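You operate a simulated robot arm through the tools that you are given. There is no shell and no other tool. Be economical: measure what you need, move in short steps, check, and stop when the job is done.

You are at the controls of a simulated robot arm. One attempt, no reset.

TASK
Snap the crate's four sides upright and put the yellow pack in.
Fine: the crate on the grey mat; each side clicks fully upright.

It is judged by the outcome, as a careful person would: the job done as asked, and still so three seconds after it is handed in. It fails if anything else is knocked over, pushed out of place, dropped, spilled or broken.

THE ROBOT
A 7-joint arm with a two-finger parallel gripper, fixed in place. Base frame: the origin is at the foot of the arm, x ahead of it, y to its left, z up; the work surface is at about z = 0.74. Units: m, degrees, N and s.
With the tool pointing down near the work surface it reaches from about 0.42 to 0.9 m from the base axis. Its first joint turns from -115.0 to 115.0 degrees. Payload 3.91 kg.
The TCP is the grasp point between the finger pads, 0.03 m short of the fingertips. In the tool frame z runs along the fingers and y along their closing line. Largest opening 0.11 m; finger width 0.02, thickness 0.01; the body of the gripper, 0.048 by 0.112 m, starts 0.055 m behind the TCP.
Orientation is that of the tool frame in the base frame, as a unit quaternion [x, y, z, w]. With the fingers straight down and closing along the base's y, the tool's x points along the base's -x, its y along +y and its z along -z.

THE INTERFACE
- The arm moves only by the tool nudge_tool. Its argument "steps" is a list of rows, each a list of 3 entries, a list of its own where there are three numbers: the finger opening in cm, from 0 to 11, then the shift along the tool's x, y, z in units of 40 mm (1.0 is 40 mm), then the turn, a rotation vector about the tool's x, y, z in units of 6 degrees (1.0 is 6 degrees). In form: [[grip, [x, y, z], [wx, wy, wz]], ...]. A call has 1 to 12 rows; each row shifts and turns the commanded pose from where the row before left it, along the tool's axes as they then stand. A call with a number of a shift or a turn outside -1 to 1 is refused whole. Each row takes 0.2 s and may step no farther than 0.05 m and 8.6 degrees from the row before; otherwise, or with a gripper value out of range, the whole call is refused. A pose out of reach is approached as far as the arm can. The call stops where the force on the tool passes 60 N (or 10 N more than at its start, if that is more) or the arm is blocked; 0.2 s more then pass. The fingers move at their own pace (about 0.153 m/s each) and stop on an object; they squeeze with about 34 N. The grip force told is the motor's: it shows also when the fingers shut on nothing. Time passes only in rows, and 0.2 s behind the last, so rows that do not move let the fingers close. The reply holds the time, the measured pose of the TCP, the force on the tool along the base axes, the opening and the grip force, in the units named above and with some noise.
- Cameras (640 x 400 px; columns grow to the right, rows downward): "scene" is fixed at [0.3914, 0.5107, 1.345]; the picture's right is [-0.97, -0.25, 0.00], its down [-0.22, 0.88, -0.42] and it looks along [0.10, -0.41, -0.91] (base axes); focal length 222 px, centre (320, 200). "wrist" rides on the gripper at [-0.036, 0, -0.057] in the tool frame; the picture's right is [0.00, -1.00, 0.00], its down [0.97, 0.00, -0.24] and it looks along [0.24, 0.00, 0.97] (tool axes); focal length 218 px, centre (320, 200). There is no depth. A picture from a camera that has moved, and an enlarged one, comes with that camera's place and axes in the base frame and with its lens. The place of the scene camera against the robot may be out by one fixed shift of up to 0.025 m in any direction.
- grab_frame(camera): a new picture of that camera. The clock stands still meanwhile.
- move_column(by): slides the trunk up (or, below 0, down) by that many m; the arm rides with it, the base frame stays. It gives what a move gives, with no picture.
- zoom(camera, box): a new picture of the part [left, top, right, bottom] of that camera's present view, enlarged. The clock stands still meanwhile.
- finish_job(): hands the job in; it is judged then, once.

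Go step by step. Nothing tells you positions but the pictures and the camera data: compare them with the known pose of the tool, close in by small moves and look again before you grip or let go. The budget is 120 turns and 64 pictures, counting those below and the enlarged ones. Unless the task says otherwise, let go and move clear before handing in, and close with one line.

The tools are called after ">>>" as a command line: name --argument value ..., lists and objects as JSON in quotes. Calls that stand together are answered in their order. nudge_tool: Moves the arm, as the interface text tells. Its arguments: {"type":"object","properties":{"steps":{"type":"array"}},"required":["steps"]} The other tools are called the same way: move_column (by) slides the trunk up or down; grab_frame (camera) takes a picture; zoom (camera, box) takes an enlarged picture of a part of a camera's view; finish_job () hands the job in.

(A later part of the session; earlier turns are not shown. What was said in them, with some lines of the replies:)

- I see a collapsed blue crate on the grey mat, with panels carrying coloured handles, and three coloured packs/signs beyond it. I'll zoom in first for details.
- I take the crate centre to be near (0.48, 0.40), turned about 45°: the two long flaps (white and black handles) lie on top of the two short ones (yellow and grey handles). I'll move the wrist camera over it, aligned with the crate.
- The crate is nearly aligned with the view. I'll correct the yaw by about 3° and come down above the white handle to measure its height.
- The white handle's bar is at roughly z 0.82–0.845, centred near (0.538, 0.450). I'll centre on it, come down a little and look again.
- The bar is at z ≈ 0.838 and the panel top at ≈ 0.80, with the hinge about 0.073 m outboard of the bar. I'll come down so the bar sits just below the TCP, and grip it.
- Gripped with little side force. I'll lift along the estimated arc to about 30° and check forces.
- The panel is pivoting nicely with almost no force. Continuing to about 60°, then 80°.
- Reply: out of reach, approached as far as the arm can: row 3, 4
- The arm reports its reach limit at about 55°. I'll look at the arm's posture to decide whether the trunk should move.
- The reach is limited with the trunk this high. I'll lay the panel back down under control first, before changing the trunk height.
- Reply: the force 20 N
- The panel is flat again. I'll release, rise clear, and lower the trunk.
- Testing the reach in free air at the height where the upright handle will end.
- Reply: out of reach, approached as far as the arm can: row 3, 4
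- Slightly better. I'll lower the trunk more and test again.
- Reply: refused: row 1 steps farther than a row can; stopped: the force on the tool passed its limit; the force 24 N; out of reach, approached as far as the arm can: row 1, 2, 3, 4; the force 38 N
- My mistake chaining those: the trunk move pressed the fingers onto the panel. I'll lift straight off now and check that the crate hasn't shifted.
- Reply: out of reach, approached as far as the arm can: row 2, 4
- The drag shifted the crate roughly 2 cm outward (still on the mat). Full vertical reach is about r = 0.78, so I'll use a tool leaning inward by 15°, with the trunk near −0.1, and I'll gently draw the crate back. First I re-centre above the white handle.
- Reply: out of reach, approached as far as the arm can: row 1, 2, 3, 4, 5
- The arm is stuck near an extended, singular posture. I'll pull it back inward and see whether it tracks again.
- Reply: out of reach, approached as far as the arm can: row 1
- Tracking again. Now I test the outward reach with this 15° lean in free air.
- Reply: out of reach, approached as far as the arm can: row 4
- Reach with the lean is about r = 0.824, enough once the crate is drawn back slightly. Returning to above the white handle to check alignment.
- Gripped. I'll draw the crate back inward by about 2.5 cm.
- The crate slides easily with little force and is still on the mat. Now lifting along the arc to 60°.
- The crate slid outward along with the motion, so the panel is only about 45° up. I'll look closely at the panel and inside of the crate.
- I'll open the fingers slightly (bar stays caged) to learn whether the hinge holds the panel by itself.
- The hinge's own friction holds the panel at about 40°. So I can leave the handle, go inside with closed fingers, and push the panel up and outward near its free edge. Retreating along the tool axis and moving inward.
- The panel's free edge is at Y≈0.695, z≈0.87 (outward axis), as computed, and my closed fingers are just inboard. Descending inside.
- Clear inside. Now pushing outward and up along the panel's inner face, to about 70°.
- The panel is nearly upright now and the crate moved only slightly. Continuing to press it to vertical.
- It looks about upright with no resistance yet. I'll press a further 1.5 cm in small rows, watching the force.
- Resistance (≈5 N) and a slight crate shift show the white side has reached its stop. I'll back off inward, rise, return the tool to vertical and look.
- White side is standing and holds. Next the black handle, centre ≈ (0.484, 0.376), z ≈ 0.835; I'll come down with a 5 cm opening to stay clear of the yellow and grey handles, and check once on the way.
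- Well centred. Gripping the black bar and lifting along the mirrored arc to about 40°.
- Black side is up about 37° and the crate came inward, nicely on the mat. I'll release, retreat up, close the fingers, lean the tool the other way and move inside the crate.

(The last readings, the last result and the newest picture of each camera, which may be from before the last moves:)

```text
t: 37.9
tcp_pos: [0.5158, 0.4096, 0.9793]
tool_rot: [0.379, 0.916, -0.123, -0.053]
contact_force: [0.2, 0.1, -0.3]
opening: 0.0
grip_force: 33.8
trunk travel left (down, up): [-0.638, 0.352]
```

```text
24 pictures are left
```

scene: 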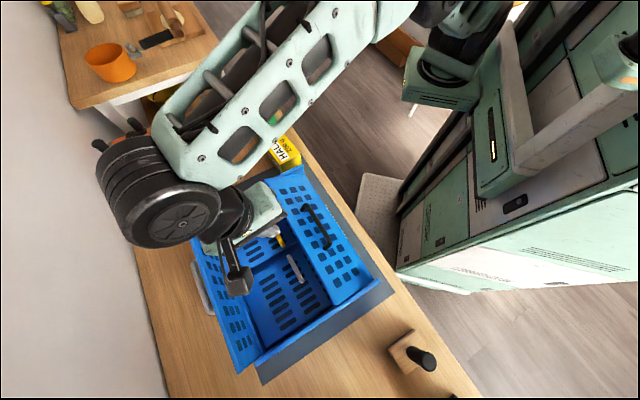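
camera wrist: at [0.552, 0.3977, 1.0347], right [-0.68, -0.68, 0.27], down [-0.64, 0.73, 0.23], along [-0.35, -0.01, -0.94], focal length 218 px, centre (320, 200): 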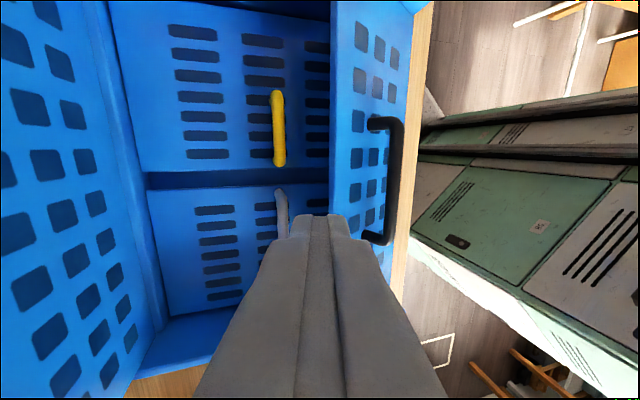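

Free edge of the black panel is at Y≈0.62, my fingers just outboard of it inside the crate. Descending, then pushing along the mirrored path.

>>> nudge_tool --steps '[[0, [0, 0.2275, 0.844], [0, 0, 0]], [0, [0, 0.2275, 0.844], [0, 0, 0]], [0, [0, 0.2275, 0.82], [0, 0, 0]], [0, [0, -0.464, 0.01], [0, 0, 0]], [0, [0, -0.464, 0.01], [0, 0, 0]], [0, [0, -0.392, -0.204], [0, 0, 0]], [0, [0, -0.434, -0.167], [0, 0, 0]], [0, [0, -0.45, -0.085], [0, 0, 0]]]'

>>> zoom --camera "scene" --box '[150, 150, 400, 390]'

```text
t: 39.7
tcp_pos: [0.4596, 0.3542, 0.9153]
tool_rot: [0.379, 0.916, -0.123, -0.053]
contact_force: [0.9, -0.5, -0.4]
opening: 0.0
grip_force: 33.7
trunk travel left (down, up): [-0.638, 0.352]
```

```text
1.67 times, centred on (275, 270) of scene
camera zoom: at [0.3914, 0.5107, 1.345], right [-0.97, -0.25, 0.0], down [-0.22, 0.88, -0.42], along [0.1, -0.41, -0.91], focal length 370 px, centre (395, 83)
```

zoom: 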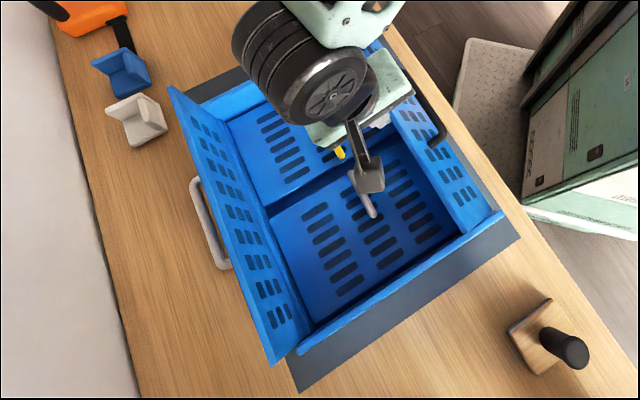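

Working well. Continuing to upright in small final rows.

>>> nudge_tool --steps '[[0, [0, -0.455, -0.006], [0, 0, 0]], [0, [0, -0.453, 0.096], [0, 0, 0]], [0, [0, -0.35, 0.095], [0, 0, 0]], [0, [0, -0.12, 0.033], [0, 0, 0]], [0, [0, 0, 0], [0, 0, 0]]]'

>>> zoom --camera "scene" --box '[150, 150, 400, 390]'

```text
t: 40.9
tcp_pos: [0.4202, 0.3143, 0.9212]
tool_rot: [0.379, 0.916, -0.122, -0.052]
contact_force: [0.2, -0.1, -0.2]
opening: 0.0
grip_force: 34.0
trunk travel left (down, up): [-0.638, 0.352]
```

```text
1.67 times, centred on (275, 270) of scene
camera zoom: at [0.3914, 0.5107, 1.345], right [-0.97, -0.25, 0.0], down [-0.22, 0.88, -0.42], along [0.1, -0.41, -0.91], focal length 370 px, centre (395, 83)
```

zoom: 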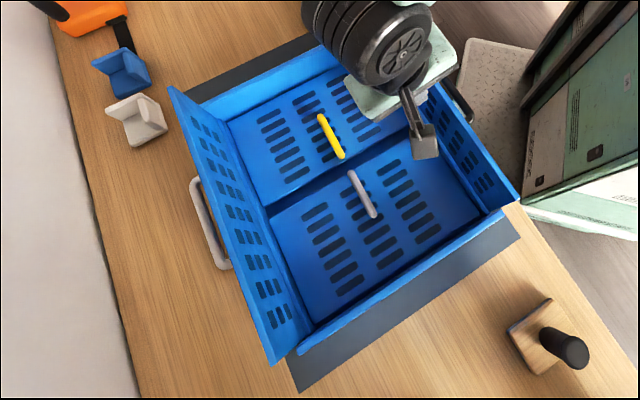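

>>> nudge_tool --steps '[[0, [0, -0.12, 0.033], [0, 0, 0]], [0, [0, -0.12, 0.033], [0, 0, 0]], [0, [0, 0, 0], [0, 0, 0]]]'

>>> zoom --camera "scene" --box '[150, 150, 400, 390]'

```text
t: 41.7
tcp_pos: [0.4131, 0.3086, 0.9217]
tool_rot: [0.379, 0.916, -0.121, -0.052]
contact_force: [4.4, 2.6, 2.8]
opening: 0.0
grip_force: 34.0
trunk travel left (down, up): [-0.638, 0.352]
```

```text
1.67 times, centred on (275, 270) of scene
camera zoom: at [0.3914, 0.5107, 1.345], right [-0.97, -0.25, 0.0], down [-0.22, 0.88, -0.42], along [0.1, -0.41, -0.91], focal length 370 px, centre (395, 83)
```

zoom: 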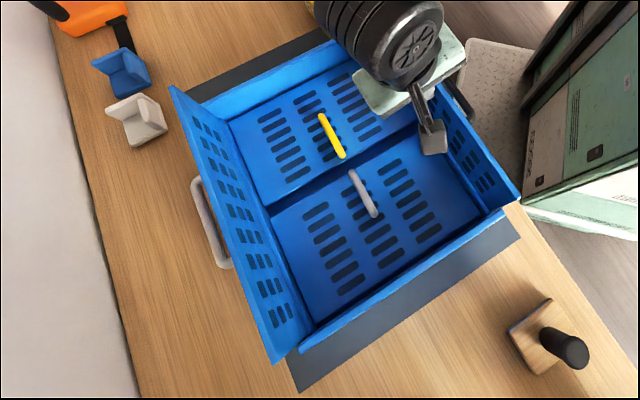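

Resistance again ≈5 N: the black side is at its stop. I'll retreat and take a vertical view from above to verify the two sides and plan the short ones.

>>> nudge_tool --steps '[[0, [0, 0.9, -0.25], [0, 0, 0]], [0, [0, -0.25, -0.9], [0, 0, 0]], [0, [0, -0.25, -0.9], [0, 0, 0]], [0, [0, -0.25, -0.9], [0, 0, 0]], [4, [0, 0.9, -0.5], [-0.85, 0, 0]], [5, [0, 0.9, -0.7], [-0.85, 0, 0]], [5, [0, 0.9, -0.8], [-0.85, 0, 0]], [5, [0, 0, -0.9], [0, 0, 0]]]'

>>> grab_frame --camera "wrist"

>>> grab_frame --camera "scene"

```text
t: 43.5
tcp_pos: [0.5249, 0.4185, 1.13]
tool_rot: [0.383, 0.924, 0.001, -0.001]
contact_force: [0.0, -0.6, 0.8]
opening: 0.05
grip_force: 0.0
trunk travel left (down, up): [-0.638, 0.352]
```

```text
20 pictures are left
camera wrist: at [0.5496, 0.3943, 1.1876], right [-0.71, -0.71, 0.0], down [-0.69, 0.69, 0.24], along [-0.17, 0.17, -0.97], focal length 218 px, centre (320, 200)
```

wrist: 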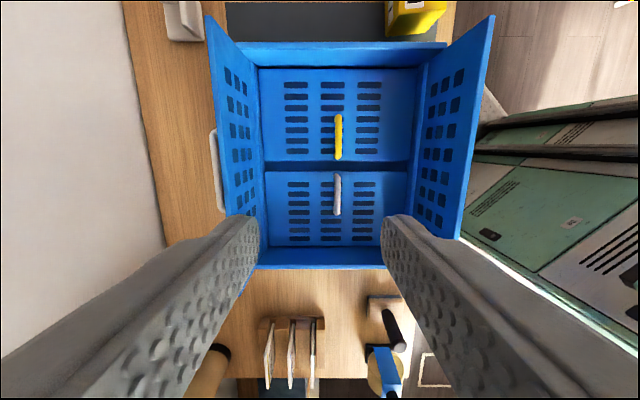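

```text
19 pictures are left
```

scene: 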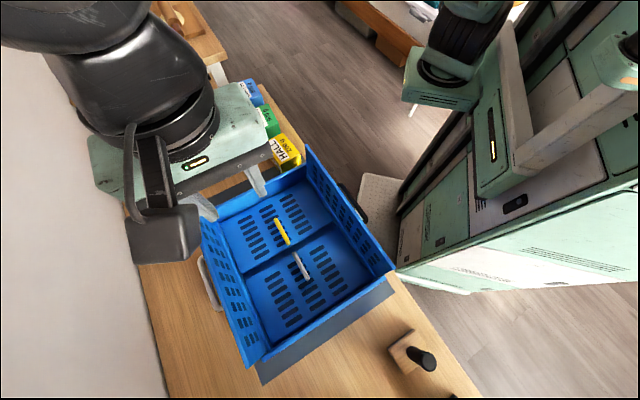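

Both long sides stand vertical (top span matches hinge span). The short sides' bars run perpendicular to their hinges, so my current yaw already fits. I'll go above the grey bar and refine.

>>> nudge_tool --steps '[[5, [0.4, -0.26, 0.8], [0, 0, 0]], [5, [0.4, -0.27, 0.8], [0, 0, 0]], [5, [0.4, -0.27, 0.8], [0, 0, 0]], [5, [0, 0, 1], [0, 0, 0]], [5, [0, 0, 1], [0, 0, 0]], [5, [0, 0, 0.9], [0, 0, 0]]]'

>>> grab_frame --camera "wrist"

```text
t: 44.9
tcp_pos: [0.4665, 0.4291, 0.9181]
tool_rot: [0.382, 0.924, 0.002, -0.001]
contact_force: [0.4, 0.8, -0.2]
opening: 0.0502
grip_force: 0.2
trunk travel left (down, up): [-0.638, 0.352]
```

```text
18 pictures are left
camera wrist: at [0.4913, 0.406, 0.976], right [-0.71, -0.71, 0.0], down [-0.69, 0.69, 0.24], along [-0.17, 0.17, -0.97], focal length 218 px, centre (320, 200)
```

wrist: 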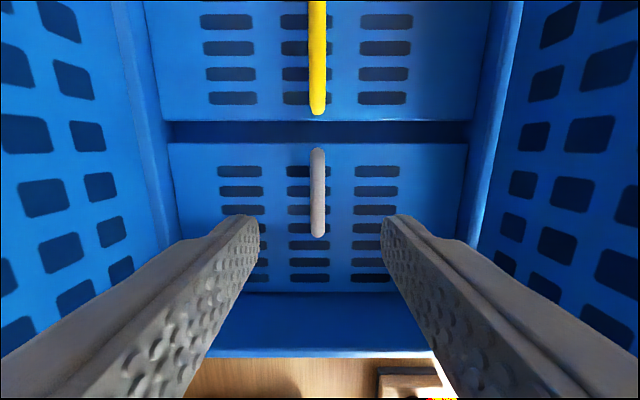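

Grey bar is at z≈0.816, exactly under the TCP, hinge about 0.112 m further. Gripping and lifting along its arc to about 50°.

>>> nudge_tool --steps '[[5, [0, 0, 0.75], [0, 0, 0]], [5, [0, 0, 0.75], [0, 0, 0]], [5, [0, 0, 0.67], [0, 0, 0]], [0, [0, 0, 0], [0, 0, 0]], [0, [0, 0, 0], [0, 0, 0]], [0, [0, 0, 0], [0, 0, 0]], [0, [0.225, 0, -0.465], [0, 0, 0]], [0, [0.3025, 0, -0.42], [0, 0, 0]], [0, [0.37, 0, -0.3625], [0, 0, 0]], [0, [0.4275, 0, -0.29], [0, 0, 0]], [0, [0.47, 0, -0.2125], [0, 0, 0]]]'

>>> zoom --camera "scene" --box '[150, 150, 400, 390]'

```text
t: 47.3
tcp_pos: [0.4165, 0.4798, 0.8996]
tool_rot: [0.382, 0.924, 0.0, -0.001]
contact_force: [0.9, -0.5, 0.7]
opening: 0.0001
grip_force: 33.9
trunk travel left (down, up): [-0.638, 0.352]
```

```text
1.67 times, centred on (275, 270) of scene
camera zoom: at [0.3914, 0.5107, 1.345], right [-0.97, -0.25, 0.0], down [-0.22, 0.88, -0.42], along [0.1, -0.41, -0.91], focal length 370 px, centre (395, 83)
```

zoom: 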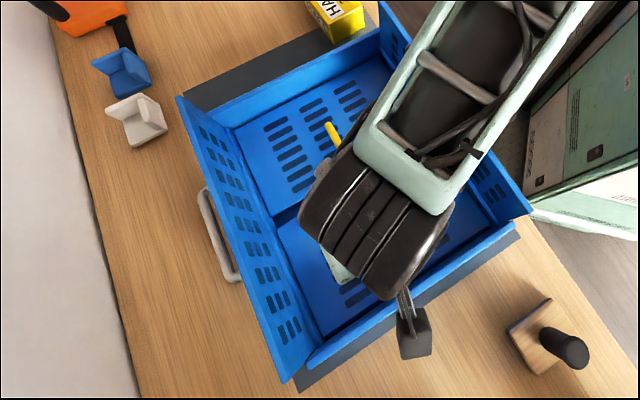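

The bar slipped out of the grip (the crate moved some along with it, in the wanted direction). I'll look at where the panel is.

>>> grab_frame --camera "wrist"

```text
16 pictures are left
camera wrist: at [0.4412, 0.4565, 0.957], right [-0.71, -0.71, 0.0], down [-0.69, 0.69, 0.24], along [-0.17, 0.17, -0.97], focal length 218 px, centre (320, 200)
```

wrist: 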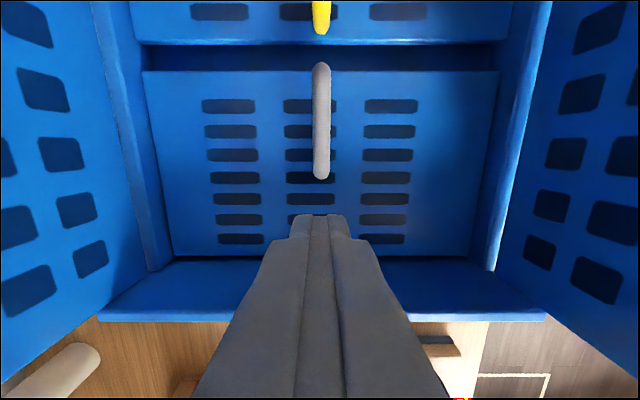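

The panel is flat; the bar slipped off early. I'll regrip with the bar deeper between the pads and lift in finer rows, checking the opening.

>>> nudge_tool --steps '[[5, [-0.6, 0, 0], [0, 0, 0]], [5, [-0.62, 0, 0], [0, 0, 0]], [5, [0, 0, 0.8], [0, 0, 0]], [5, [0, 0, 0.8], [0, 0, 0]], [5, [0, 0, 0.4], [0, 0, 0]], [0, [0, 0, 0], [0, 0, 0]], [0, [0, 0, 0], [0, 0, 0]], [0, [0, 0, 0], [0, 0, 0]]]'

```text
t: 49.1
tcp_pos: [0.4508, 0.4452, 0.819]
tool_rot: [0.382, 0.924, 0.001, 0.0]
contact_force: [-1.8, -0.6, 0.3]
opening: 0.0112
grip_force: 34.4
trunk travel left (down, up): [-0.638, 0.352]
```

>>> nudge_tool --steps '[[0, [0.1025, 0, -0.2375], [0, 0, 0]], [0, [0.1225, 0, -0.2275], [0, 0, 0]], [0, [0.1425, 0, -0.2175], [0, 0, 0]], [0, [0.16, 0, -0.2025], [0, 0, 0]]]'

>>> grab_frame --camera "wrist"

```text
t: 50.1
tcp_pos: [0.4348, 0.4604, 0.8556]
tool_rot: [0.383, 0.924, 0.001, -0.002]
contact_force: [0.5, -0.7, -5.7]
opening: 0.0113
grip_force: 34.0
trunk travel left (down, up): [-0.638, 0.352]
```

```text
15 pictures are left
camera wrist: at [0.461, 0.4376, 0.9129], right [-0.71, -0.71, 0.0], down [-0.69, 0.69, 0.24], along [-0.17, 0.17, -0.97], focal length 218 px, centre (320, 200)
```

wrist: 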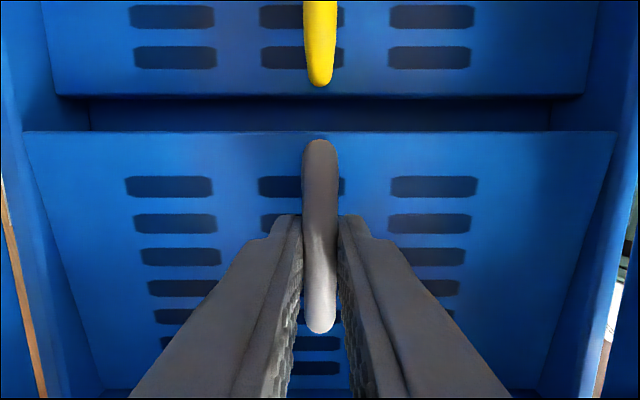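

The grey side is following. Continuing to 40°.

>>> nudge_tool --steps '[[0, [0.1775, 0, -0.19], [0, 0, 0]], [0, [0.1925, 0, -0.1725], [0, 0, 0]], [0, [0.205, 0, -0.155], [0, 0, 0]], [0, [0.2225, 0, -0.135], [0, 0, 0]]]'

>>> grab_frame --camera "wrist"

```text
t: 51.1
tcp_pos: [0.4237, 0.4789, 0.8796]
tool_rot: [0.39, 0.921, -0.002, -0.001]
contact_force: [0.5, -1.0, -6.4]
opening: 0.0113
grip_force: 33.8
trunk travel left (down, up): [-0.638, 0.352]
```

```text
14 pictures are left
camera wrist: at [0.4485, 0.4553, 0.9366], right [-0.72, -0.7, 0.0], down [-0.68, 0.7, 0.24], along [-0.17, 0.17, -0.97], focal length 218 px, centre (320, 200)
```

wrist: 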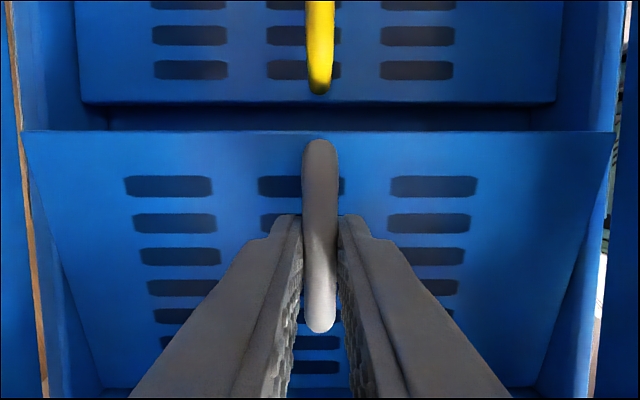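

The bar isn't pivoting relative to the gripper, so the crate itself may be lifting. Checking the scene.

>>> grab_frame --camera "scene"

```text
13 pictures are left
```

scene: 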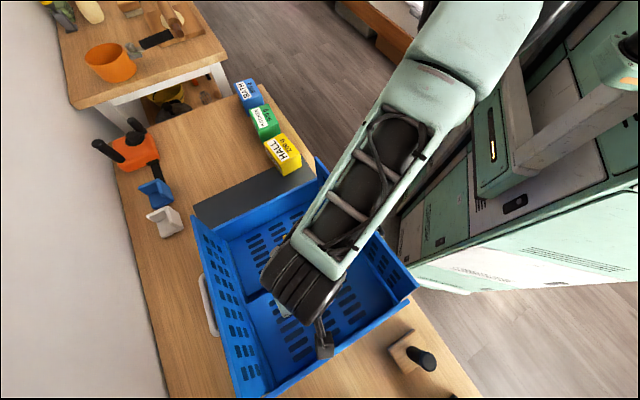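

The gripper's hold was too stiff and lifted the crate's near end. I'll reverse the same path to set it down, then lift by rotating the tool together with the panel about its hinge.

>>> nudge_tool --steps '[[0, [-0.2225, 0, 0.135], [0, 0, 0]], [0, [-0.205, 0, 0.155], [0, 0, 0]], [0, [-0.1925, 0, 0.1725], [0, 0, 0]], [0, [-0.1775, 0, 0.19], [0, 0, 0]], [0, [-0.16, 0, 0.2025], [0, 0, 0]], [0, [-0.1425, 0, 0.2175], [0, 0, 0]], [0, [-0.1225, 0, 0.2275], [0, 0, 0]], [0, [-0.1025, 0, 0.2375], [0, 0, 0]], [0, [0, 0, 0], [0, 0, 0]]]'

```text
t: 53.1
tcp_pos: [0.4511, 0.4449, 0.821]
tool_rot: [0.382, 0.924, 0.0, -0.002]
contact_force: [-2.2, 1.1, 0.9]
opening: 0.0112
grip_force: 34.4
trunk travel left (down, up): [-0.638, 0.352]
```

Crate is set back down (at its original spot). Now lifting by rotating the tool with the panel.

>>> nudge_tool --steps '[[0, [0.1025, 0, -0.24], [0, -0.833, 0]], [0, [0.1025, 0, -0.24], [0, -0.833, 0]], [0, [0.1025, 0, -0.24], [0, -0.833, 0]], [0, [0.1025, 0, -0.24], [0, -0.833, 0]]]'

>>> zoom --camera "scene" --box '[150, 150, 400, 390]'

```text
t: 54.1
tcp_pos: [0.4362, 0.4612, 0.8561]
tool_rot: [0.376, 0.91, -0.067, 0.16]
contact_force: [-2.6, 1.4, -1.4]
opening: 0.0112
grip_force: 33.7
trunk travel left (down, up): [-0.638, 0.352]
```

```text
1.67 times, centred on (275, 270) of scene
camera zoom: at [0.3914, 0.5107, 1.345], right [-0.97, -0.25, 0.0], down [-0.22, 0.88, -0.42], along [0.1, -0.41, -0.91], focal length 370 px, centre (395, 83)
```

zoom: 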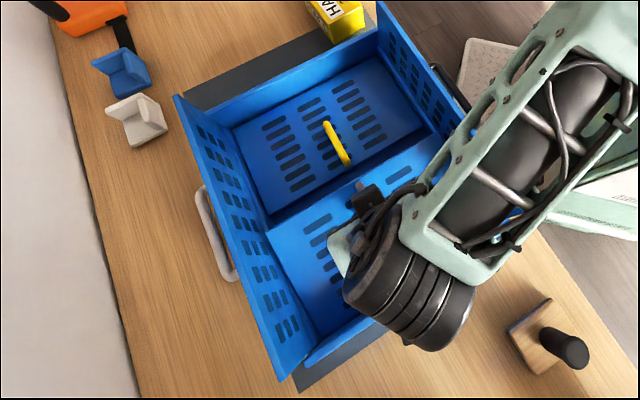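

It works: the panel rises and the crate stays. Continuing.

>>> nudge_tool --steps '[[0, [0.1025, 0, -0.24], [0, -0.833, 0]], [0, [0.1025, 0, -0.24], [0, -0.833, 0]], [0, [0.1025, 0, -0.24], [0, -0.833, 0]], [0, [0.1025, 0, -0.24], [0, -0.833, 0]]]'

```text
t: 55.1
tcp_pos: [0.4134, 0.4827, 0.8824]
tool_rot: [0.359, 0.869, -0.13, 0.316]
contact_force: [0.6, 2.4, -5.7]
opening: 0.0111
grip_force: 34.0
trunk travel left (down, up): [-0.638, 0.352]
```

>>> nudge_tool --steps '[[0, [0.11, 0, -0.22], [0, -0.833, 0]], [0, [0.11, 0, -0.22], [0, -0.833, 0]]]'

>>> zoom --camera "scene" --box '[150, 150, 400, 390]'

```text
t: 55.7
tcp_pos: [0.3982, 0.487, 0.8891]
tool_rot: [0.347, 0.838, -0.162, 0.389]
contact_force: [0.1, 1.7, -6.6]
opening: 0.0111
grip_force: 34.4
out of reach, approached as far as the arm can: row 2
trunk travel left (down, up): [-0.638, 0.352]
```

```text
1.67 times, centred on (275, 270) of scene
camera zoom: at [0.3914, 0.5107, 1.345], right [-0.97, -0.25, 0.0], down [-0.22, 0.88, -0.42], along [0.1, -0.41, -0.91], focal length 370 px, centre (395, 83)
```

zoom: 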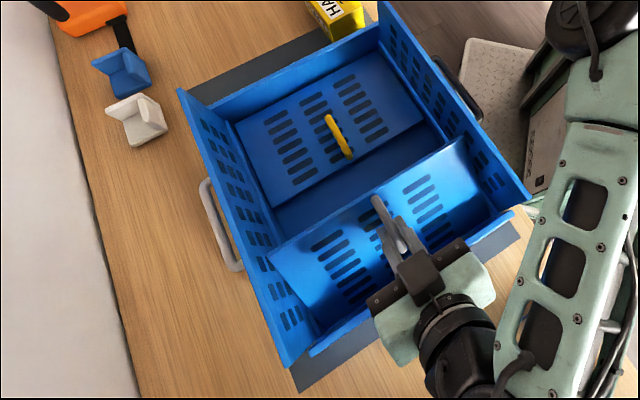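

Panel is at about 45°. I'll ease down a few mm, release, rise and straighten the tool.

>>> nudge_tool --steps '[[0, [0.1, 0, 0.1], [0, 0, 0]], [2.5, [0, 0, 0], [0, 0, 0]], [2.5, [-0.6, 0, -0.6], [0, 0, 0]], [2.5, [-0.6, 0, -0.6], [0, 0, 0]], [2.5, [-0.4, 0, -0.4], [0, 0.93, 0]], [2, [-0.3, 0, -0.4], [0, 0.93, 0]], [0, [0, 0, 0], [0, 0.93, 0]], [0, [0, 0, 0], [0, 0.93, 0]], [0, [0, 0, 0], [0, 0.93, 0]], [0, [0, 0, 0], [0, 0.93, 0]], [0, [0, 0, 0], [0, 0.93, 0]], [0, [0, 0, 0], [0, 0.93, 0]]]'

```text
t: 58.3
tcp_pos: [0.4055, 0.484, 0.9548]
tool_rot: [0.392, 0.918, -0.046, 0.049]
contact_force: [0.3, 1.1, 0.6]
opening: 0.0001
grip_force: 34.1
trunk travel left (down, up): [-0.638, 0.352]
```

The tool is a bit off vertical after the reach limit; I'll rise, shift to the inboard side, and set the lean for pushing the grey side outward.

>>> nudge_tool --steps '[[0, [0, 0, -0.9], [0, 0, 0]], [0, [-0.8, 0, 0], [-0.12, 0.925, -0.05]], [0, [-0.8, 0, 0], [-0.12, 0.925, -0.05]], [0, [-0.8, 0, 0], [-0.12, 0.925, -0.05]], [0, [0, 0, 0], [-0.12, 0.925, -0.05]]]'

>>> zoom --camera "scene" --box '[150, 150, 400, 390]'

```text
t: 59.5
tcp_pos: [0.4556, 0.4292, 1.0296]
tool_rot: [0.366, 0.918, 0.08, -0.128]
contact_force: [-0.5, 0.5, 1.0]
opening: 0.0002
grip_force: 33.6
trunk travel left (down, up): [-0.638, 0.352]
```

```text
1.67 times, centred on (275, 270) of scene
camera zoom: at [0.3914, 0.5107, 1.345], right [-0.97, -0.25, 0.0], down [-0.22, 0.88, -0.42], along [0.1, -0.41, -0.91], focal length 370 px, centre (395, 83)
```

zoom: 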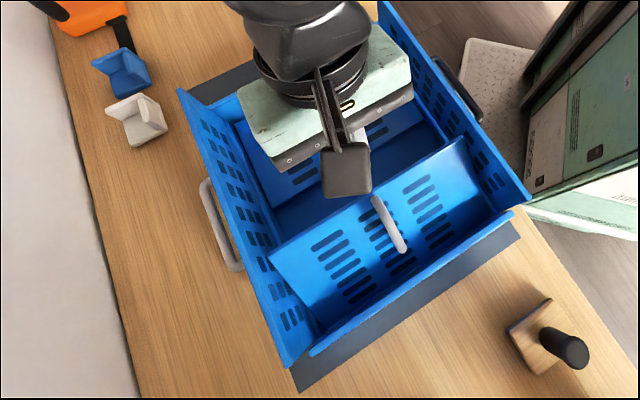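

Panel holds at ~45°. Descending inboard of its free edge and pushing outward to ~70°.

>>> nudge_tool --steps '[[0, [-0.407, 0, 0.869], [0.1, 0, 0]], [0, [-0.407, 0, 0.869], [0.1, 0, 0]], [0, [-0.407, 0, 0.869], [0.1, 0, 0]], [0, [-0.407, 0, 0.869], [0.1, 0, 0]], [0, [0.425, 0, 0.085], [0, 0, 0]], [0, [0.425, 0, 0.085], [0, 0, 0]], [0, [0.496, 0, -0.25], [0, 0, 0]], [0, [0.511, 0, -0.172], [0, 0, 0]], [0, [0.533, 0, -0.076], [0, 0, 0]]]'

```text
t: 61.5
tcp_pos: [0.4138, 0.4776, 0.9183]
tool_rot: [0.364, 0.919, 0.06, -0.136]
contact_force: [0.5, -1.1, 0.0]
opening: 0.0
grip_force: 33.9
trunk travel left (down, up): [-0.638, 0.352]
```

>>> nudge_tool --steps '[[0, [0.542, 0, 0.024], [0, 0, 0]], [0, [0.5, 0, 0.11], [0, 0, 0]], [0, [0, 0, 0], [0, 0, 0]]]'

>>> zoom --camera "scene" --box '[150, 150, 400, 390]'

```text
t: 62.3
tcp_pos: [0.3819, 0.5065, 0.924]
tool_rot: [0.364, 0.919, 0.06, -0.136]
contact_force: [2.6, -1.5, -0.5]
opening: 0.0
grip_force: 33.8
trunk travel left (down, up): [-0.638, 0.352]
```

```text
1.67 times, centred on (275, 270) of scene
camera zoom: at [0.3914, 0.5107, 1.345], right [-0.97, -0.25, 0.0], down [-0.22, 0.88, -0.42], along [0.1, -0.41, -0.91], focal length 370 px, centre (395, 83)
```

zoom: 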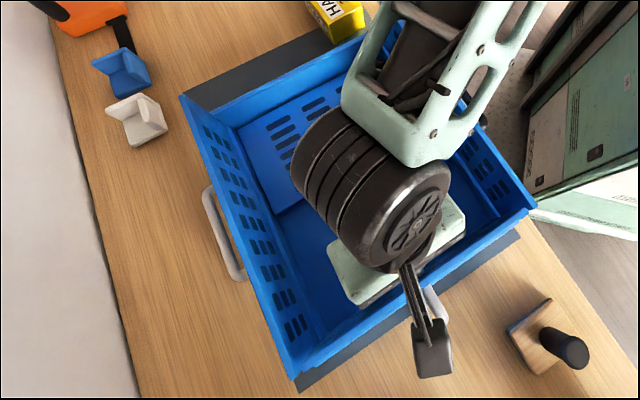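

Nearly there, with about 3 N resistance. A few more millimetres.

>>> nudge_tool --steps '[[0, [0.119, 0, 0.037], [0, 0, 0]], [0, [0, 0, 0], [0, 0, 0]]]'

>>> nudge_tool --steps '[[0, [0.119, 0, 0.037], [0, 0, 0]], [0, [0, 0, 0], [0, 0, 0]]]'

```text
t: 62.9
tcp_pos: [0.3809, 0.5103, 0.9239]
tool_rot: [0.365, 0.919, 0.061, -0.135]
contact_force: [3.0, -2.1, 1.5]
opening: 0.0
grip_force: 34.5
trunk travel left (down, up): [-0.638, 0.352]
```

```text
t: 63.5
tcp_pos: [0.3748, 0.5133, 0.924]
tool_rot: [0.364, 0.92, 0.06, -0.135]
contact_force: [1.2, -1.8, -1.6]
opening: 0.0
grip_force: 34.2
trunk travel left (down, up): [-0.638, 0.352]
```

Retreating, straightening the tool and moving above the yellow bar for a view of everything.

>>> nudge_tool --steps '[[0, [-0.955, 0, -0.295], [0, 0, 0]], [0, [0.31, 0, -1], [0, 0, 0]], [0, [0.31, 0, -1], [0, 0, 0]], [0, [0.31, 0, -1], [0, 0, 0]], [3, [-0.97, 0, -0.2], [0, -0.7, 0]], [5, [-0.97, 0, -0.1], [0, -0.7, 0]], [5, [-0.97, 0, -0.1], [0, -0.7, 0]], [5, [-0.97, 0, 0], [0, -0.7, 0.13]]]'

>>> grab_frame --camera "wrist"

```text
t: 65.3
tcp_pos: [0.5157, 0.378, 1.0371]
tool_rot: [0.376, 0.927, 0.005, 0.001]
contact_force: [-0.7, 0.7, -0.5]
opening: 0.0503
grip_force: 0.1
trunk travel left (down, up): [-0.638, 0.352]
```

```text
8 pictures are left
camera wrist: at [0.541, 0.3543, 1.0942], right [-0.7, -0.72, -0.01], down [-0.7, 0.67, 0.24], along [-0.17, 0.18, -0.97], focal length 218 px, centre (320, 200)
```

wrist: 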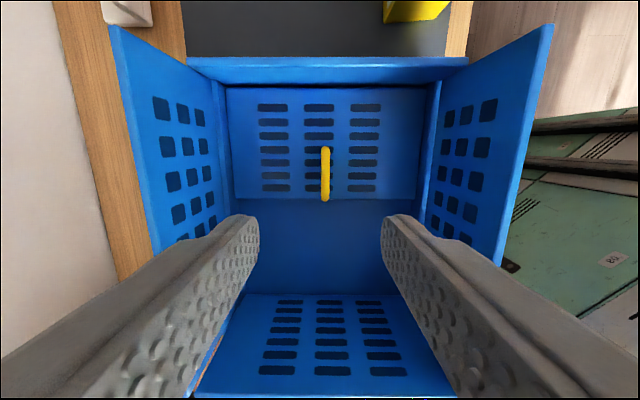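

Grey side is vertical too. The yellow bar is right under the TCP (z≈0.818). Descending and gripping it.

>>> nudge_tool --steps '[[5, [0, -0.16, 0.9], [0, 0, 0]], [5, [0, 0, 0.9], [0, 0, 0]], [5, [0, 0, 0.9], [0, 0, 0]], [5, [0, 0, 0.9], [0, 0, 0]], [5, [0, 0, 0.9], [0, 0, 0]], [5, [0, 0, 0.9], [0, 0, 0]], [0, [0, 0, 0], [0, 0, 0]], [0, [0, 0, 0], [0, 0, 0]], [0, [0, 0, 0], [0, 0, 0]]]'

```text
t: 67.3
tcp_pos: [0.514, 0.3753, 0.823]
tool_rot: [0.376, 0.927, 0.006, 0.001]
contact_force: [-1.7, -3.3, 0.4]
opening: 0.0112
grip_force: 33.8
trunk travel left (down, up): [-0.638, 0.352]
```

Gripped (opening 1.1 cm). Lifting with tool rotation about the yellow side's hinge.

>>> nudge_tool --steps '[[0, [-0.1025, 0, -0.24], [0, 0.833, 0]], [0, [-0.1025, 0, -0.24], [0, 0.833, 0]], [0, [-0.1025, 0, -0.24], [0, 0.833, 0]], [0, [-0.1025, 0, -0.24], [0, 0.833, 0]], [0, [-0.105, 0, -0.235], [0, 0.833, 0]], [0, [-0.105, 0, -0.235], [0, 0.833, 0]]]'

>>> nudge_tool --steps '[[0, [-0.105, 0, -0.235], [0, 0.833, 0]], [0, [-0.105, 0, -0.23], [0, 0.833, 0]], [0, [0, 0, 0], [0, 0, 0]]]'

>>> zoom --camera "scene" --box '[150, 110, 400, 390]'

```text
t: 68.7
tcp_pos: [0.5385, 0.3508, 0.871]
tool_rot: [0.361, 0.895, 0.104, -0.24]
contact_force: [5.0, -2.3, 3.7]
opening: 0.0112
grip_force: 34.3
trunk travel left (down, up): [-0.638, 0.352]
```

```text
t: 69.5
tcp_pos: [0.5515, 0.3383, 0.8822]
tool_rot: [0.35, 0.871, 0.135, -0.318]
contact_force: [3.2, 4.9, 4.8]
opening: 0.0113
grip_force: 33.7
trunk travel left (down, up): [-0.638, 0.352]
```

```text
1.43 times, centred on (275, 250) of scene
camera zoom: at [0.3914, 0.5107, 1.345], right [-0.97, -0.25, 0.0], down [-0.22, 0.88, -0.42], along [0.1, -0.41, -0.91], focal length 318 px, centre (384, 129)
```

zoom: 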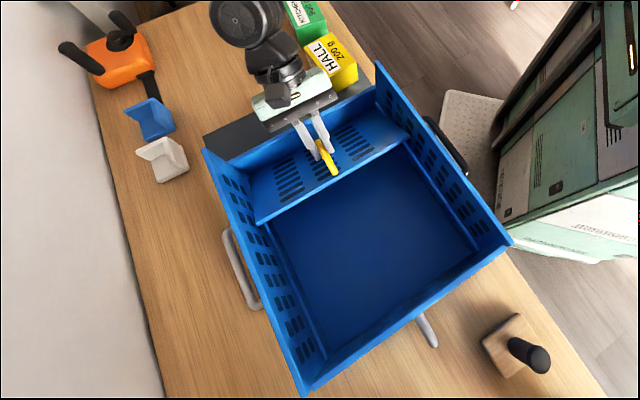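

All going well; the yellow side is at 40°. Releasing, rising and turning the tool back.

>>> nudge_tool --steps '[[2.5, [0, 0, 0], [0, 0, 0]], [2.5, [0.62, 0, -0.74], [0, 0, 0]], [2.5, [0.62, 0, -0.74], [0, 0, 0]], [2.5, [0.62, 0, -0.74], [0, 0, 0]], [0, [0, 0, 0], [0, -0.92, 0]], [0, [0, 0, 0], [0, -0.92, 0]], [0, [0, 0, 0], [0, -0.92, 0]], [0, [0, 0, 0], [0, -0.92, 0]], [0, [0, 0, 0], [0, -0.92, 0]], [0, [0, 0, 0], [0, -0.92, 0]], [0, [0, 0, 0], [0, -0.92, 0]], [0, [0, 0, 0], [0, 0, 0]]]'

>>> nudge_tool --steps '[[0, [0.8, 0, 0], [0, -0.9, 0]], [0, [0.8, 0, 0], [0, -0.9, 0]], [0, [0.7, 0, 0], [0, -0.9, 0]], [0, [0, 0, 0], [0, 0, 0]]]'

```text
t: 72.1
tcp_pos: [0.5515, 0.3372, 0.9983]
tool_rot: [0.376, 0.926, 0.01, -0.01]
contact_force: [0.0, -0.8, 0.6]
opening: 0.0003
grip_force: 33.9
trunk travel left (down, up): [-0.638, 0.352]
```

```text
t: 73.1
tcp_pos: [0.4853, 0.4009, 0.9919]
tool_rot: [0.373, 0.919, -0.042, 0.12]
contact_force: [-0.2, -0.2, 0.1]
opening: 0.0002
grip_force: 33.9
trunk travel left (down, up): [-0.638, 0.352]
```

Positioned inboard of the yellow panel's free edge. Descending and pushing to ~70°.

>>> nudge_tool --steps '[[0, [0.239, 0, 0.918], [0, 0, 0]], [0, [0.239, 0, 0.918], [0, 0, 0]], [0, [0.239, 0, 0.918], [0, 0, 0]], [0, [-0.429, 0, 0.065], [0, 0, 0]], [0, [-0.429, 0, 0.065], [0, 0, 0]], [0, [-0.484, 0, -0.27], [0, 0, 0]], [0, [-0.502, 0, -0.195], [0, 0, 0]], [0, [-0.53, 0, -0.1], [0, 0, 0]]]'

>>> nudge_tool --steps '[[0, [-0.542, 0, 0], [0, 0, 0]], [0, [-0.496, 0, 0.077], [0, 0, 0]], [0, [0, 0, 0], [0, 0, 0]]]'

>>> zoom --camera "scene" --box '[150, 110, 400, 390]'

```text
t: 74.9
tcp_pos: [0.5484, 0.3384, 0.9192]
tool_rot: [0.374, 0.919, -0.043, 0.12]
contact_force: [0.8, -0.1, 0.0]
opening: 0.0003
grip_force: 33.8
trunk travel left (down, up): [-0.638, 0.352]
```

```text
t: 75.7
tcp_pos: [0.5773, 0.3113, 0.9269]
tool_rot: [0.373, 0.919, -0.042, 0.12]
contact_force: [0.3, -0.1, -0.6]
opening: 0.0
grip_force: 33.6
trunk travel left (down, up): [-0.638, 0.352]
```

```text
1.43 times, centred on (275, 250) of scene
camera zoom: at [0.3914, 0.5107, 1.345], right [-0.97, -0.25, 0.0], down [-0.22, 0.88, -0.42], along [0.1, -0.41, -0.91], focal length 318 px, centre (384, 129)
```

zoom: 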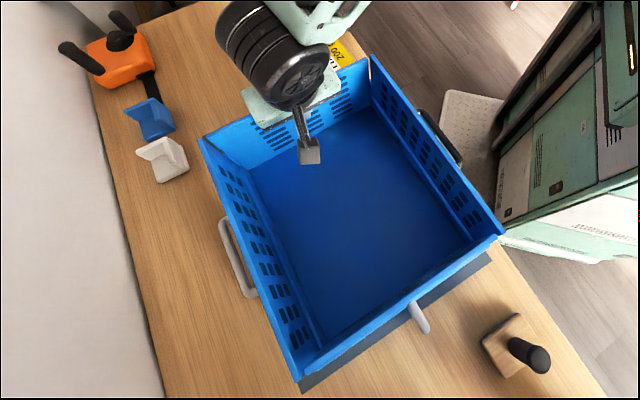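

>>> nudge_tool --steps '[[0, [-0.121, 0, 0.032], [0, 0, 0]], [0, [0, 0, 0], [0, 0, 0]]]'

>>> nudge_tool --steps '[[0, [-0.121, 0, 0.032], [0, 0, 0]], [0, [0, 0, 0], [0, 0, 0]]]'

```text
t: 76.3
tcp_pos: [0.5816, 0.308, 0.9265]
tool_rot: [0.374, 0.919, -0.042, 0.12]
contact_force: [-0.4, 0.7, 0.3]
opening: 0.0001
grip_force: 34.2
trunk travel left (down, up): [-0.638, 0.352]
```

```text
t: 76.9
tcp_pos: [0.5852, 0.3042, 0.9282]
tool_rot: [0.372, 0.919, -0.042, 0.122]
contact_force: [-0.3, -0.5, 0.0]
opening: 0.0
grip_force: 33.7
trunk travel left (down, up): [-0.638, 0.352]
```

>>> nudge_tool --steps '[[0, [-0.121, 0, 0.032], [0, 0, 0]], [0, [0, 0, 0], [0, 0, 0]]]'

>>> nudge_tool --steps '[[0, [-0.121, 0, 0.032], [0, 0, 0]], [0, [0, 0, 0], [0, 0, 0]]]'

```text
t: 77.5
tcp_pos: [0.5882, 0.3018, 0.927]
tool_rot: [0.373, 0.919, -0.043, 0.12]
contact_force: [-3.7, 3.5, 2.1]
opening: 0.0002
grip_force: 33.6
trunk travel left (down, up): [-0.638, 0.352]
```

```text
t: 78.1
tcp_pos: [0.5934, 0.2968, 0.9265]
tool_rot: [0.373, 0.919, -0.043, 0.119]
contact_force: [-3.0, 2.4, -1.6]
opening: 0.0
grip_force: 33.9
trunk travel left (down, up): [-0.638, 0.352]
```

The yellow side reached its stop (≈5 N). Retreating, rising, straightening, and moving the wrist camera toward the yellow pack.

>>> nudge_tool --steps '[[0, [0.967, 0, -0.252], [0, 0, 0]], [0, [-0.252, 0, -0.967], [0, 0, 0]], [0, [-0.252, 0, -0.967], [0, 0, 0]], [0, [-0.252, 0, -0.967], [0, 0, 0]], [0, [-0.252, 0, -0.967], [0, 0.4, 0]], [4, [0, 0, 0], [0, 1, 0]], [8, [0, 0, 0], [0, 1, 0]], [8, [-0.95, -0.35, 0], [0, 0, 0]], [8, [-0.95, -0.35, 0], [0, 0, 0]], [8, [-0.95, -0.35, 0], [0, 0, 0]], [8, [-0.95, -0.35, 0], [0, 0, 0]], [8, [-0.95, -0.35, 0], [0, 0, 0]]]'

>>> grab_frame --camera "wrist"

```text
t: 80.7
tcp_pos: [0.6492, 0.1403, 1.0865]
tool_rot: [0.375, 0.927, 0.004, 0.005]
contact_force: [0.5, -0.1, 0.8]
opening: 0.0803
grip_force: 0.0
trunk travel left (down, up): [-0.638, 0.352]
```

```text
5 pictures are left
camera wrist: at [0.674, 0.1171, 1.1444], right [-0.7, -0.72, -0.01], down [-0.7, 0.67, 0.24], along [-0.16, 0.17, -0.97], focal length 218 px, centre (320, 200)
```

wrist: 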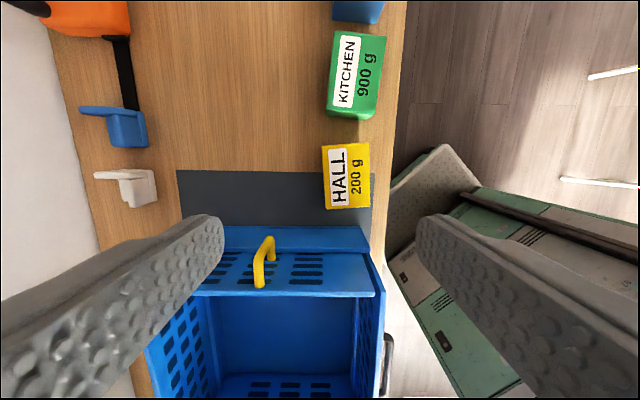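

All four sides stand. The yellow pack (about 7 × 9 cm on top) is slightly to the right of the tool; I'll centre over it and come partway down to gauge its height.

>>> nudge_tool --steps '[[11, [0.06, -0.24, 0.9], [0, 0, 0]], [11, [0.06, -0.24, 0.9], [0, 0, 0]], [11, [0.06, -0.24, 0.9], [0, 0, 0]], [11, [0.05, -0.22, 0.8], [0, 0, 0]]]'

>>> grab_frame --camera "wrist"

```text
t: 81.7
tcp_pos: [0.618, 0.1218, 0.9458]
tool_rot: [0.377, 0.926, 0.004, 0.005]
contact_force: [0.1, -0.5, 0.1]
opening: 0.1099
grip_force: 0.0
trunk travel left (down, up): [-0.638, 0.352]
```

```text
4 pictures are left
camera wrist: at [0.6433, 0.0972, 1.0031], right [-0.7, -0.72, -0.01], down [-0.7, 0.68, 0.24], along [-0.16, 0.17, -0.97], focal length 218 px, centre (320, 200)
```

wrist: 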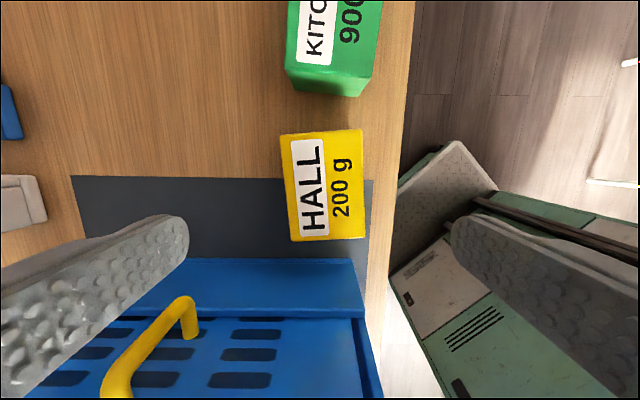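

The pack's top is at z≈0.81, about 7 × 9.7 cm, centred under the tool with ~4° skew. Descending to grip it.

>>> nudge_tool --steps '[[11, [0, -0.08, 0.8], [0, 0, -0.6]], [11, [0, 0, 0.8], [0, 0, 0]], [11, [0, 0, 0.8], [0, 0, 0]], [11, [0, 0, 0.8], [0, 0, 0]], [11, [0, 0, 0.8], [0, 0, 0]], [6.5, [0, 0, 0], [0, 0, 0]], [5, [0, 0, 0], [0, 0, 0]], [5, [0, 0, 0], [0, 0, 0]]]'

```text
t: 83.5
tcp_pos: [0.6189, 0.1205, 0.7863]
tool_rot: [0.347, 0.938, 0.004, 0.004]
contact_force: [-0.6, -0.2, 1.5]
opening: 0.0715
grip_force: 33.6
trunk travel left (down, up): [-0.638, 0.352]
```

Gripped at 7.15 cm. Lifting well above the crate walls.

>>> nudge_tool --steps '[[5, [0, 0, -0.5], [0, 0, 0]], [5, [0, 0, -0.9], [0, 0, 0]], [5, [0, 0, -0.9], [0, 0, 0]], [5, [0, 0, -0.9], [0, 0, 0]], [5, [0, 0, -0.9], [0, 0, 0]], [5, [0, 0, -0.9], [0, 0, 0]], [5, [0, 0, -0.9], [0, 0, 0]], [5, [0, 0, -0.9], [0, 0, 0.6]]]'

```text
t: 85.3
tcp_pos: [0.6143, 0.1196, 1.0585]
tool_rot: [0.375, 0.927, 0.004, 0.003]
contact_force: [0.2, 0.1, -2.0]
opening: 0.0719
grip_force: 33.8
trunk travel left (down, up): [-0.638, 0.352]
```

>>> nudge_tool --steps '[[5, [0.884, 0.38, 0], [0, 0, 0]], [5, [0.884, 0.38, 0], [0, 0, 0]], [5, [0.884, 0.38, 0], [0, 0, 0]], [5, [0.884, 0.38, 0], [0, 0, 0]], [5, [0.884, 0.38, 0], [0, 0, 0]], [5, [0.884, 0.38, 0], [0, 0, 0]], [5, [0.884, 0.38, 0], [0, 0, 0]], [5, [0.884, 0.38, 0], [0, 0, 0]]]'

>>> grab_frame --camera "wrist"

```text
t: 87.1
tcp_pos: [0.4946, 0.4056, 1.0572]
tool_rot: [0.376, 0.926, 0.004, 0.004]
contact_force: [0.4, -1.0, -1.9]
opening: 0.0718
grip_force: 33.6
trunk travel left (down, up): [-0.638, 0.352]
```

```text
3 pictures are left
camera wrist: at [0.52, 0.3812, 1.115], right [-0.7, -0.72, -0.01], down [-0.7, 0.68, 0.24], along [-0.16, 0.17, -0.97], focal length 218 px, centre (320, 200)
```

wrist: 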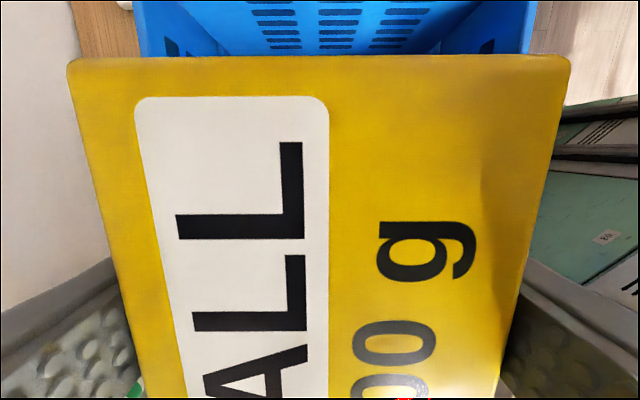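

The pack is over the crate. I'll shift slightly toward centre and lower, slowing near the floor.

>>> nudge_tool --steps '[[5, [0, -0.3, 0.6], [0, 0, 0]], [5, [0, 0, 0.9], [0, 0, 0]], [5, [0, 0, 0.9], [0, 0, 0]], [5, [0, 0, 0.9], [0, 0, 0]], [5, [0, 0, 0.9], [0, 0, 0]], [5, [0, 0, 0.9], [0, 0, 0]], [5, [0, 0, 0.5], [0, 0, 0]]]'

```text
t: 88.7
tcp_pos: [0.4904, 0.3988, 0.8333]
tool_rot: [0.377, 0.926, 0.005, 0.003]
contact_force: [0.1, -1.0, -2.2]
opening: 0.0718
grip_force: 33.4
trunk travel left (down, up): [-0.638, 0.352]
```

>>> nudge_tool --steps '[[5, [0, 0, 0.3], [0, 0, 0]], [5, [0, 0, 0.2], [0, 0, 0]], [5, [0, 0, 0.15], [0, 0, 0]]]'

```text
t: 89.5
tcp_pos: [0.4908, 0.3972, 0.8093]
tool_rot: [0.376, 0.926, 0.003, 0.004]
contact_force: [0.0, -0.6, -1.3]
opening: 0.0719
grip_force: 33.4
trunk travel left (down, up): [-0.638, 0.352]
```

>>> nudge_tool --steps '[[5, [0, 0, 0.12], [0, 0, 0]], [5, [0, 0, 0.1], [0, 0, 0]]]'

```text
t: 90.1
tcp_pos: [0.4906, 0.3978, 0.801]
tool_rot: [0.376, 0.927, 0.005, 0.006]
contact_force: [0.3, -0.3, -1.2]
opening: 0.072
grip_force: 34.2
trunk travel left (down, up): [-0.638, 0.352]
```

>>> nudge_tool --steps '[[5, [0, 0, 0.08], [0, 0, 0]], [5, [0, 0, 0.08], [0, 0, 0]]]'

```text
t: 90.7
tcp_pos: [0.4915, 0.3981, 0.7969]
tool_rot: [0.375, 0.927, 0.008, 0.005]
contact_force: [0.7, -2.0, 39.4]
opening: 0.072
grip_force: 34.3
trunk travel left (down, up): [-0.638, 0.352]
```

Contact with the crate floor. Easing up 2 mm, releasing gently, and rising clear.

>>> nudge_tool --steps '[[5, [0, 0, -0.08], [0, 0, 0]], [8.5, [0, 0, 0], [0, 0, 0]], [9, [0, 0, 0], [0, 0, 0]], [9, [0, 0, -0.6], [0, 0, 0]], [9, [0, 0, -0.9], [0, 0, 0]], [9, [0, 0, -0.9], [0, 0, 0]], [9, [0, 0, -0.9], [0, 0, 0]], [9, [0, 0, -0.9], [0, 0, 0]], [9, [0, 0, -0.9], [0, 0, 0]], [9, [0, 0, -0.9], [0, 0, 0]], [9, [-0.9, 0, -0.3], [0, 0, 0]], [9, [-0.9, 0, -0.3], [0, 0, 0]]]'

>>> grab_frame --camera "scene"

```text
t: 93.3
tcp_pos: [0.5409, 0.3455, 1.0615]
tool_rot: [0.376, 0.927, 0.003, 0.004]
contact_force: [-0.5, 0.6, 0.3]
opening: 0.0902
grip_force: 0.0
trunk travel left (down, up): [-0.638, 0.352]
```

```text
2 pictures are left
```

scene: 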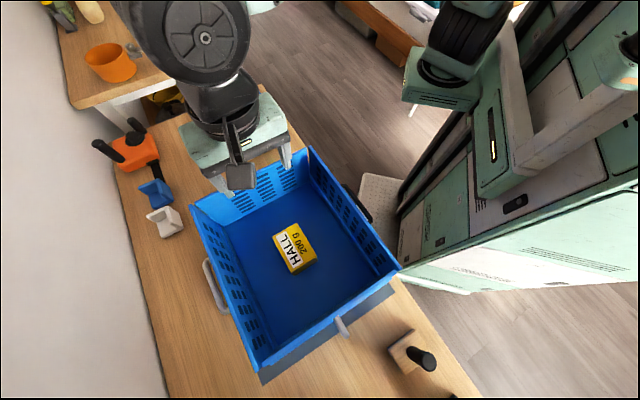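

The pack is in the crate and the crate is on the mat. One zoom to verify that all four sides are fully upright.

>>> zoom --camera "scene" --box '[180, 130, 410, 390]'

```text
1.54 times, centred on (295, 260) of scene
camera zoom: at [0.3914, 0.5107, 1.345], right [-0.97, -0.25, 0.0], down [-0.22, 0.88, -0.42], along [0.1, -0.41, -0.91], focal length 342 px, centre (358, 108)
```

zoom: 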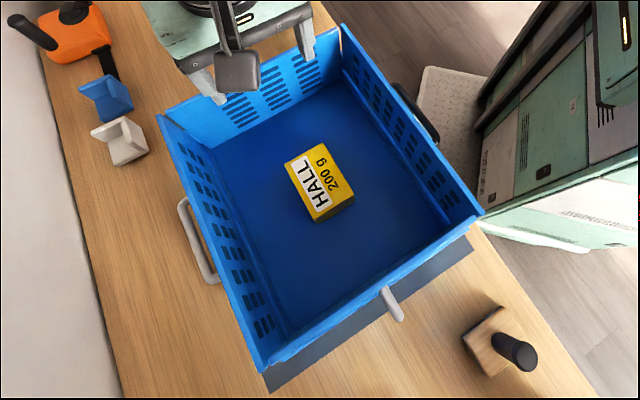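

The sides form a closed, square box. The top span of about 0.32 m matches the hinge span, and the pack lies inside with the gripper clear. Handing in.

>>> finish_job

```text
The job is handed in.
```

The crate's four sides stand upright at their stops, it sits on the grey mat with the yellow HALL pack inside, and the arm is clear. I had no direct sign of the click itself. I judged the sides by the stop I felt (about 5 N; only about 3–4 N on the grey-handled side) and by the final picture. An early trunk move dragged the crate about 2 cm, and one lift briefly raised its near end. I brought it back onto the mat, and nothing else looked disturbed.
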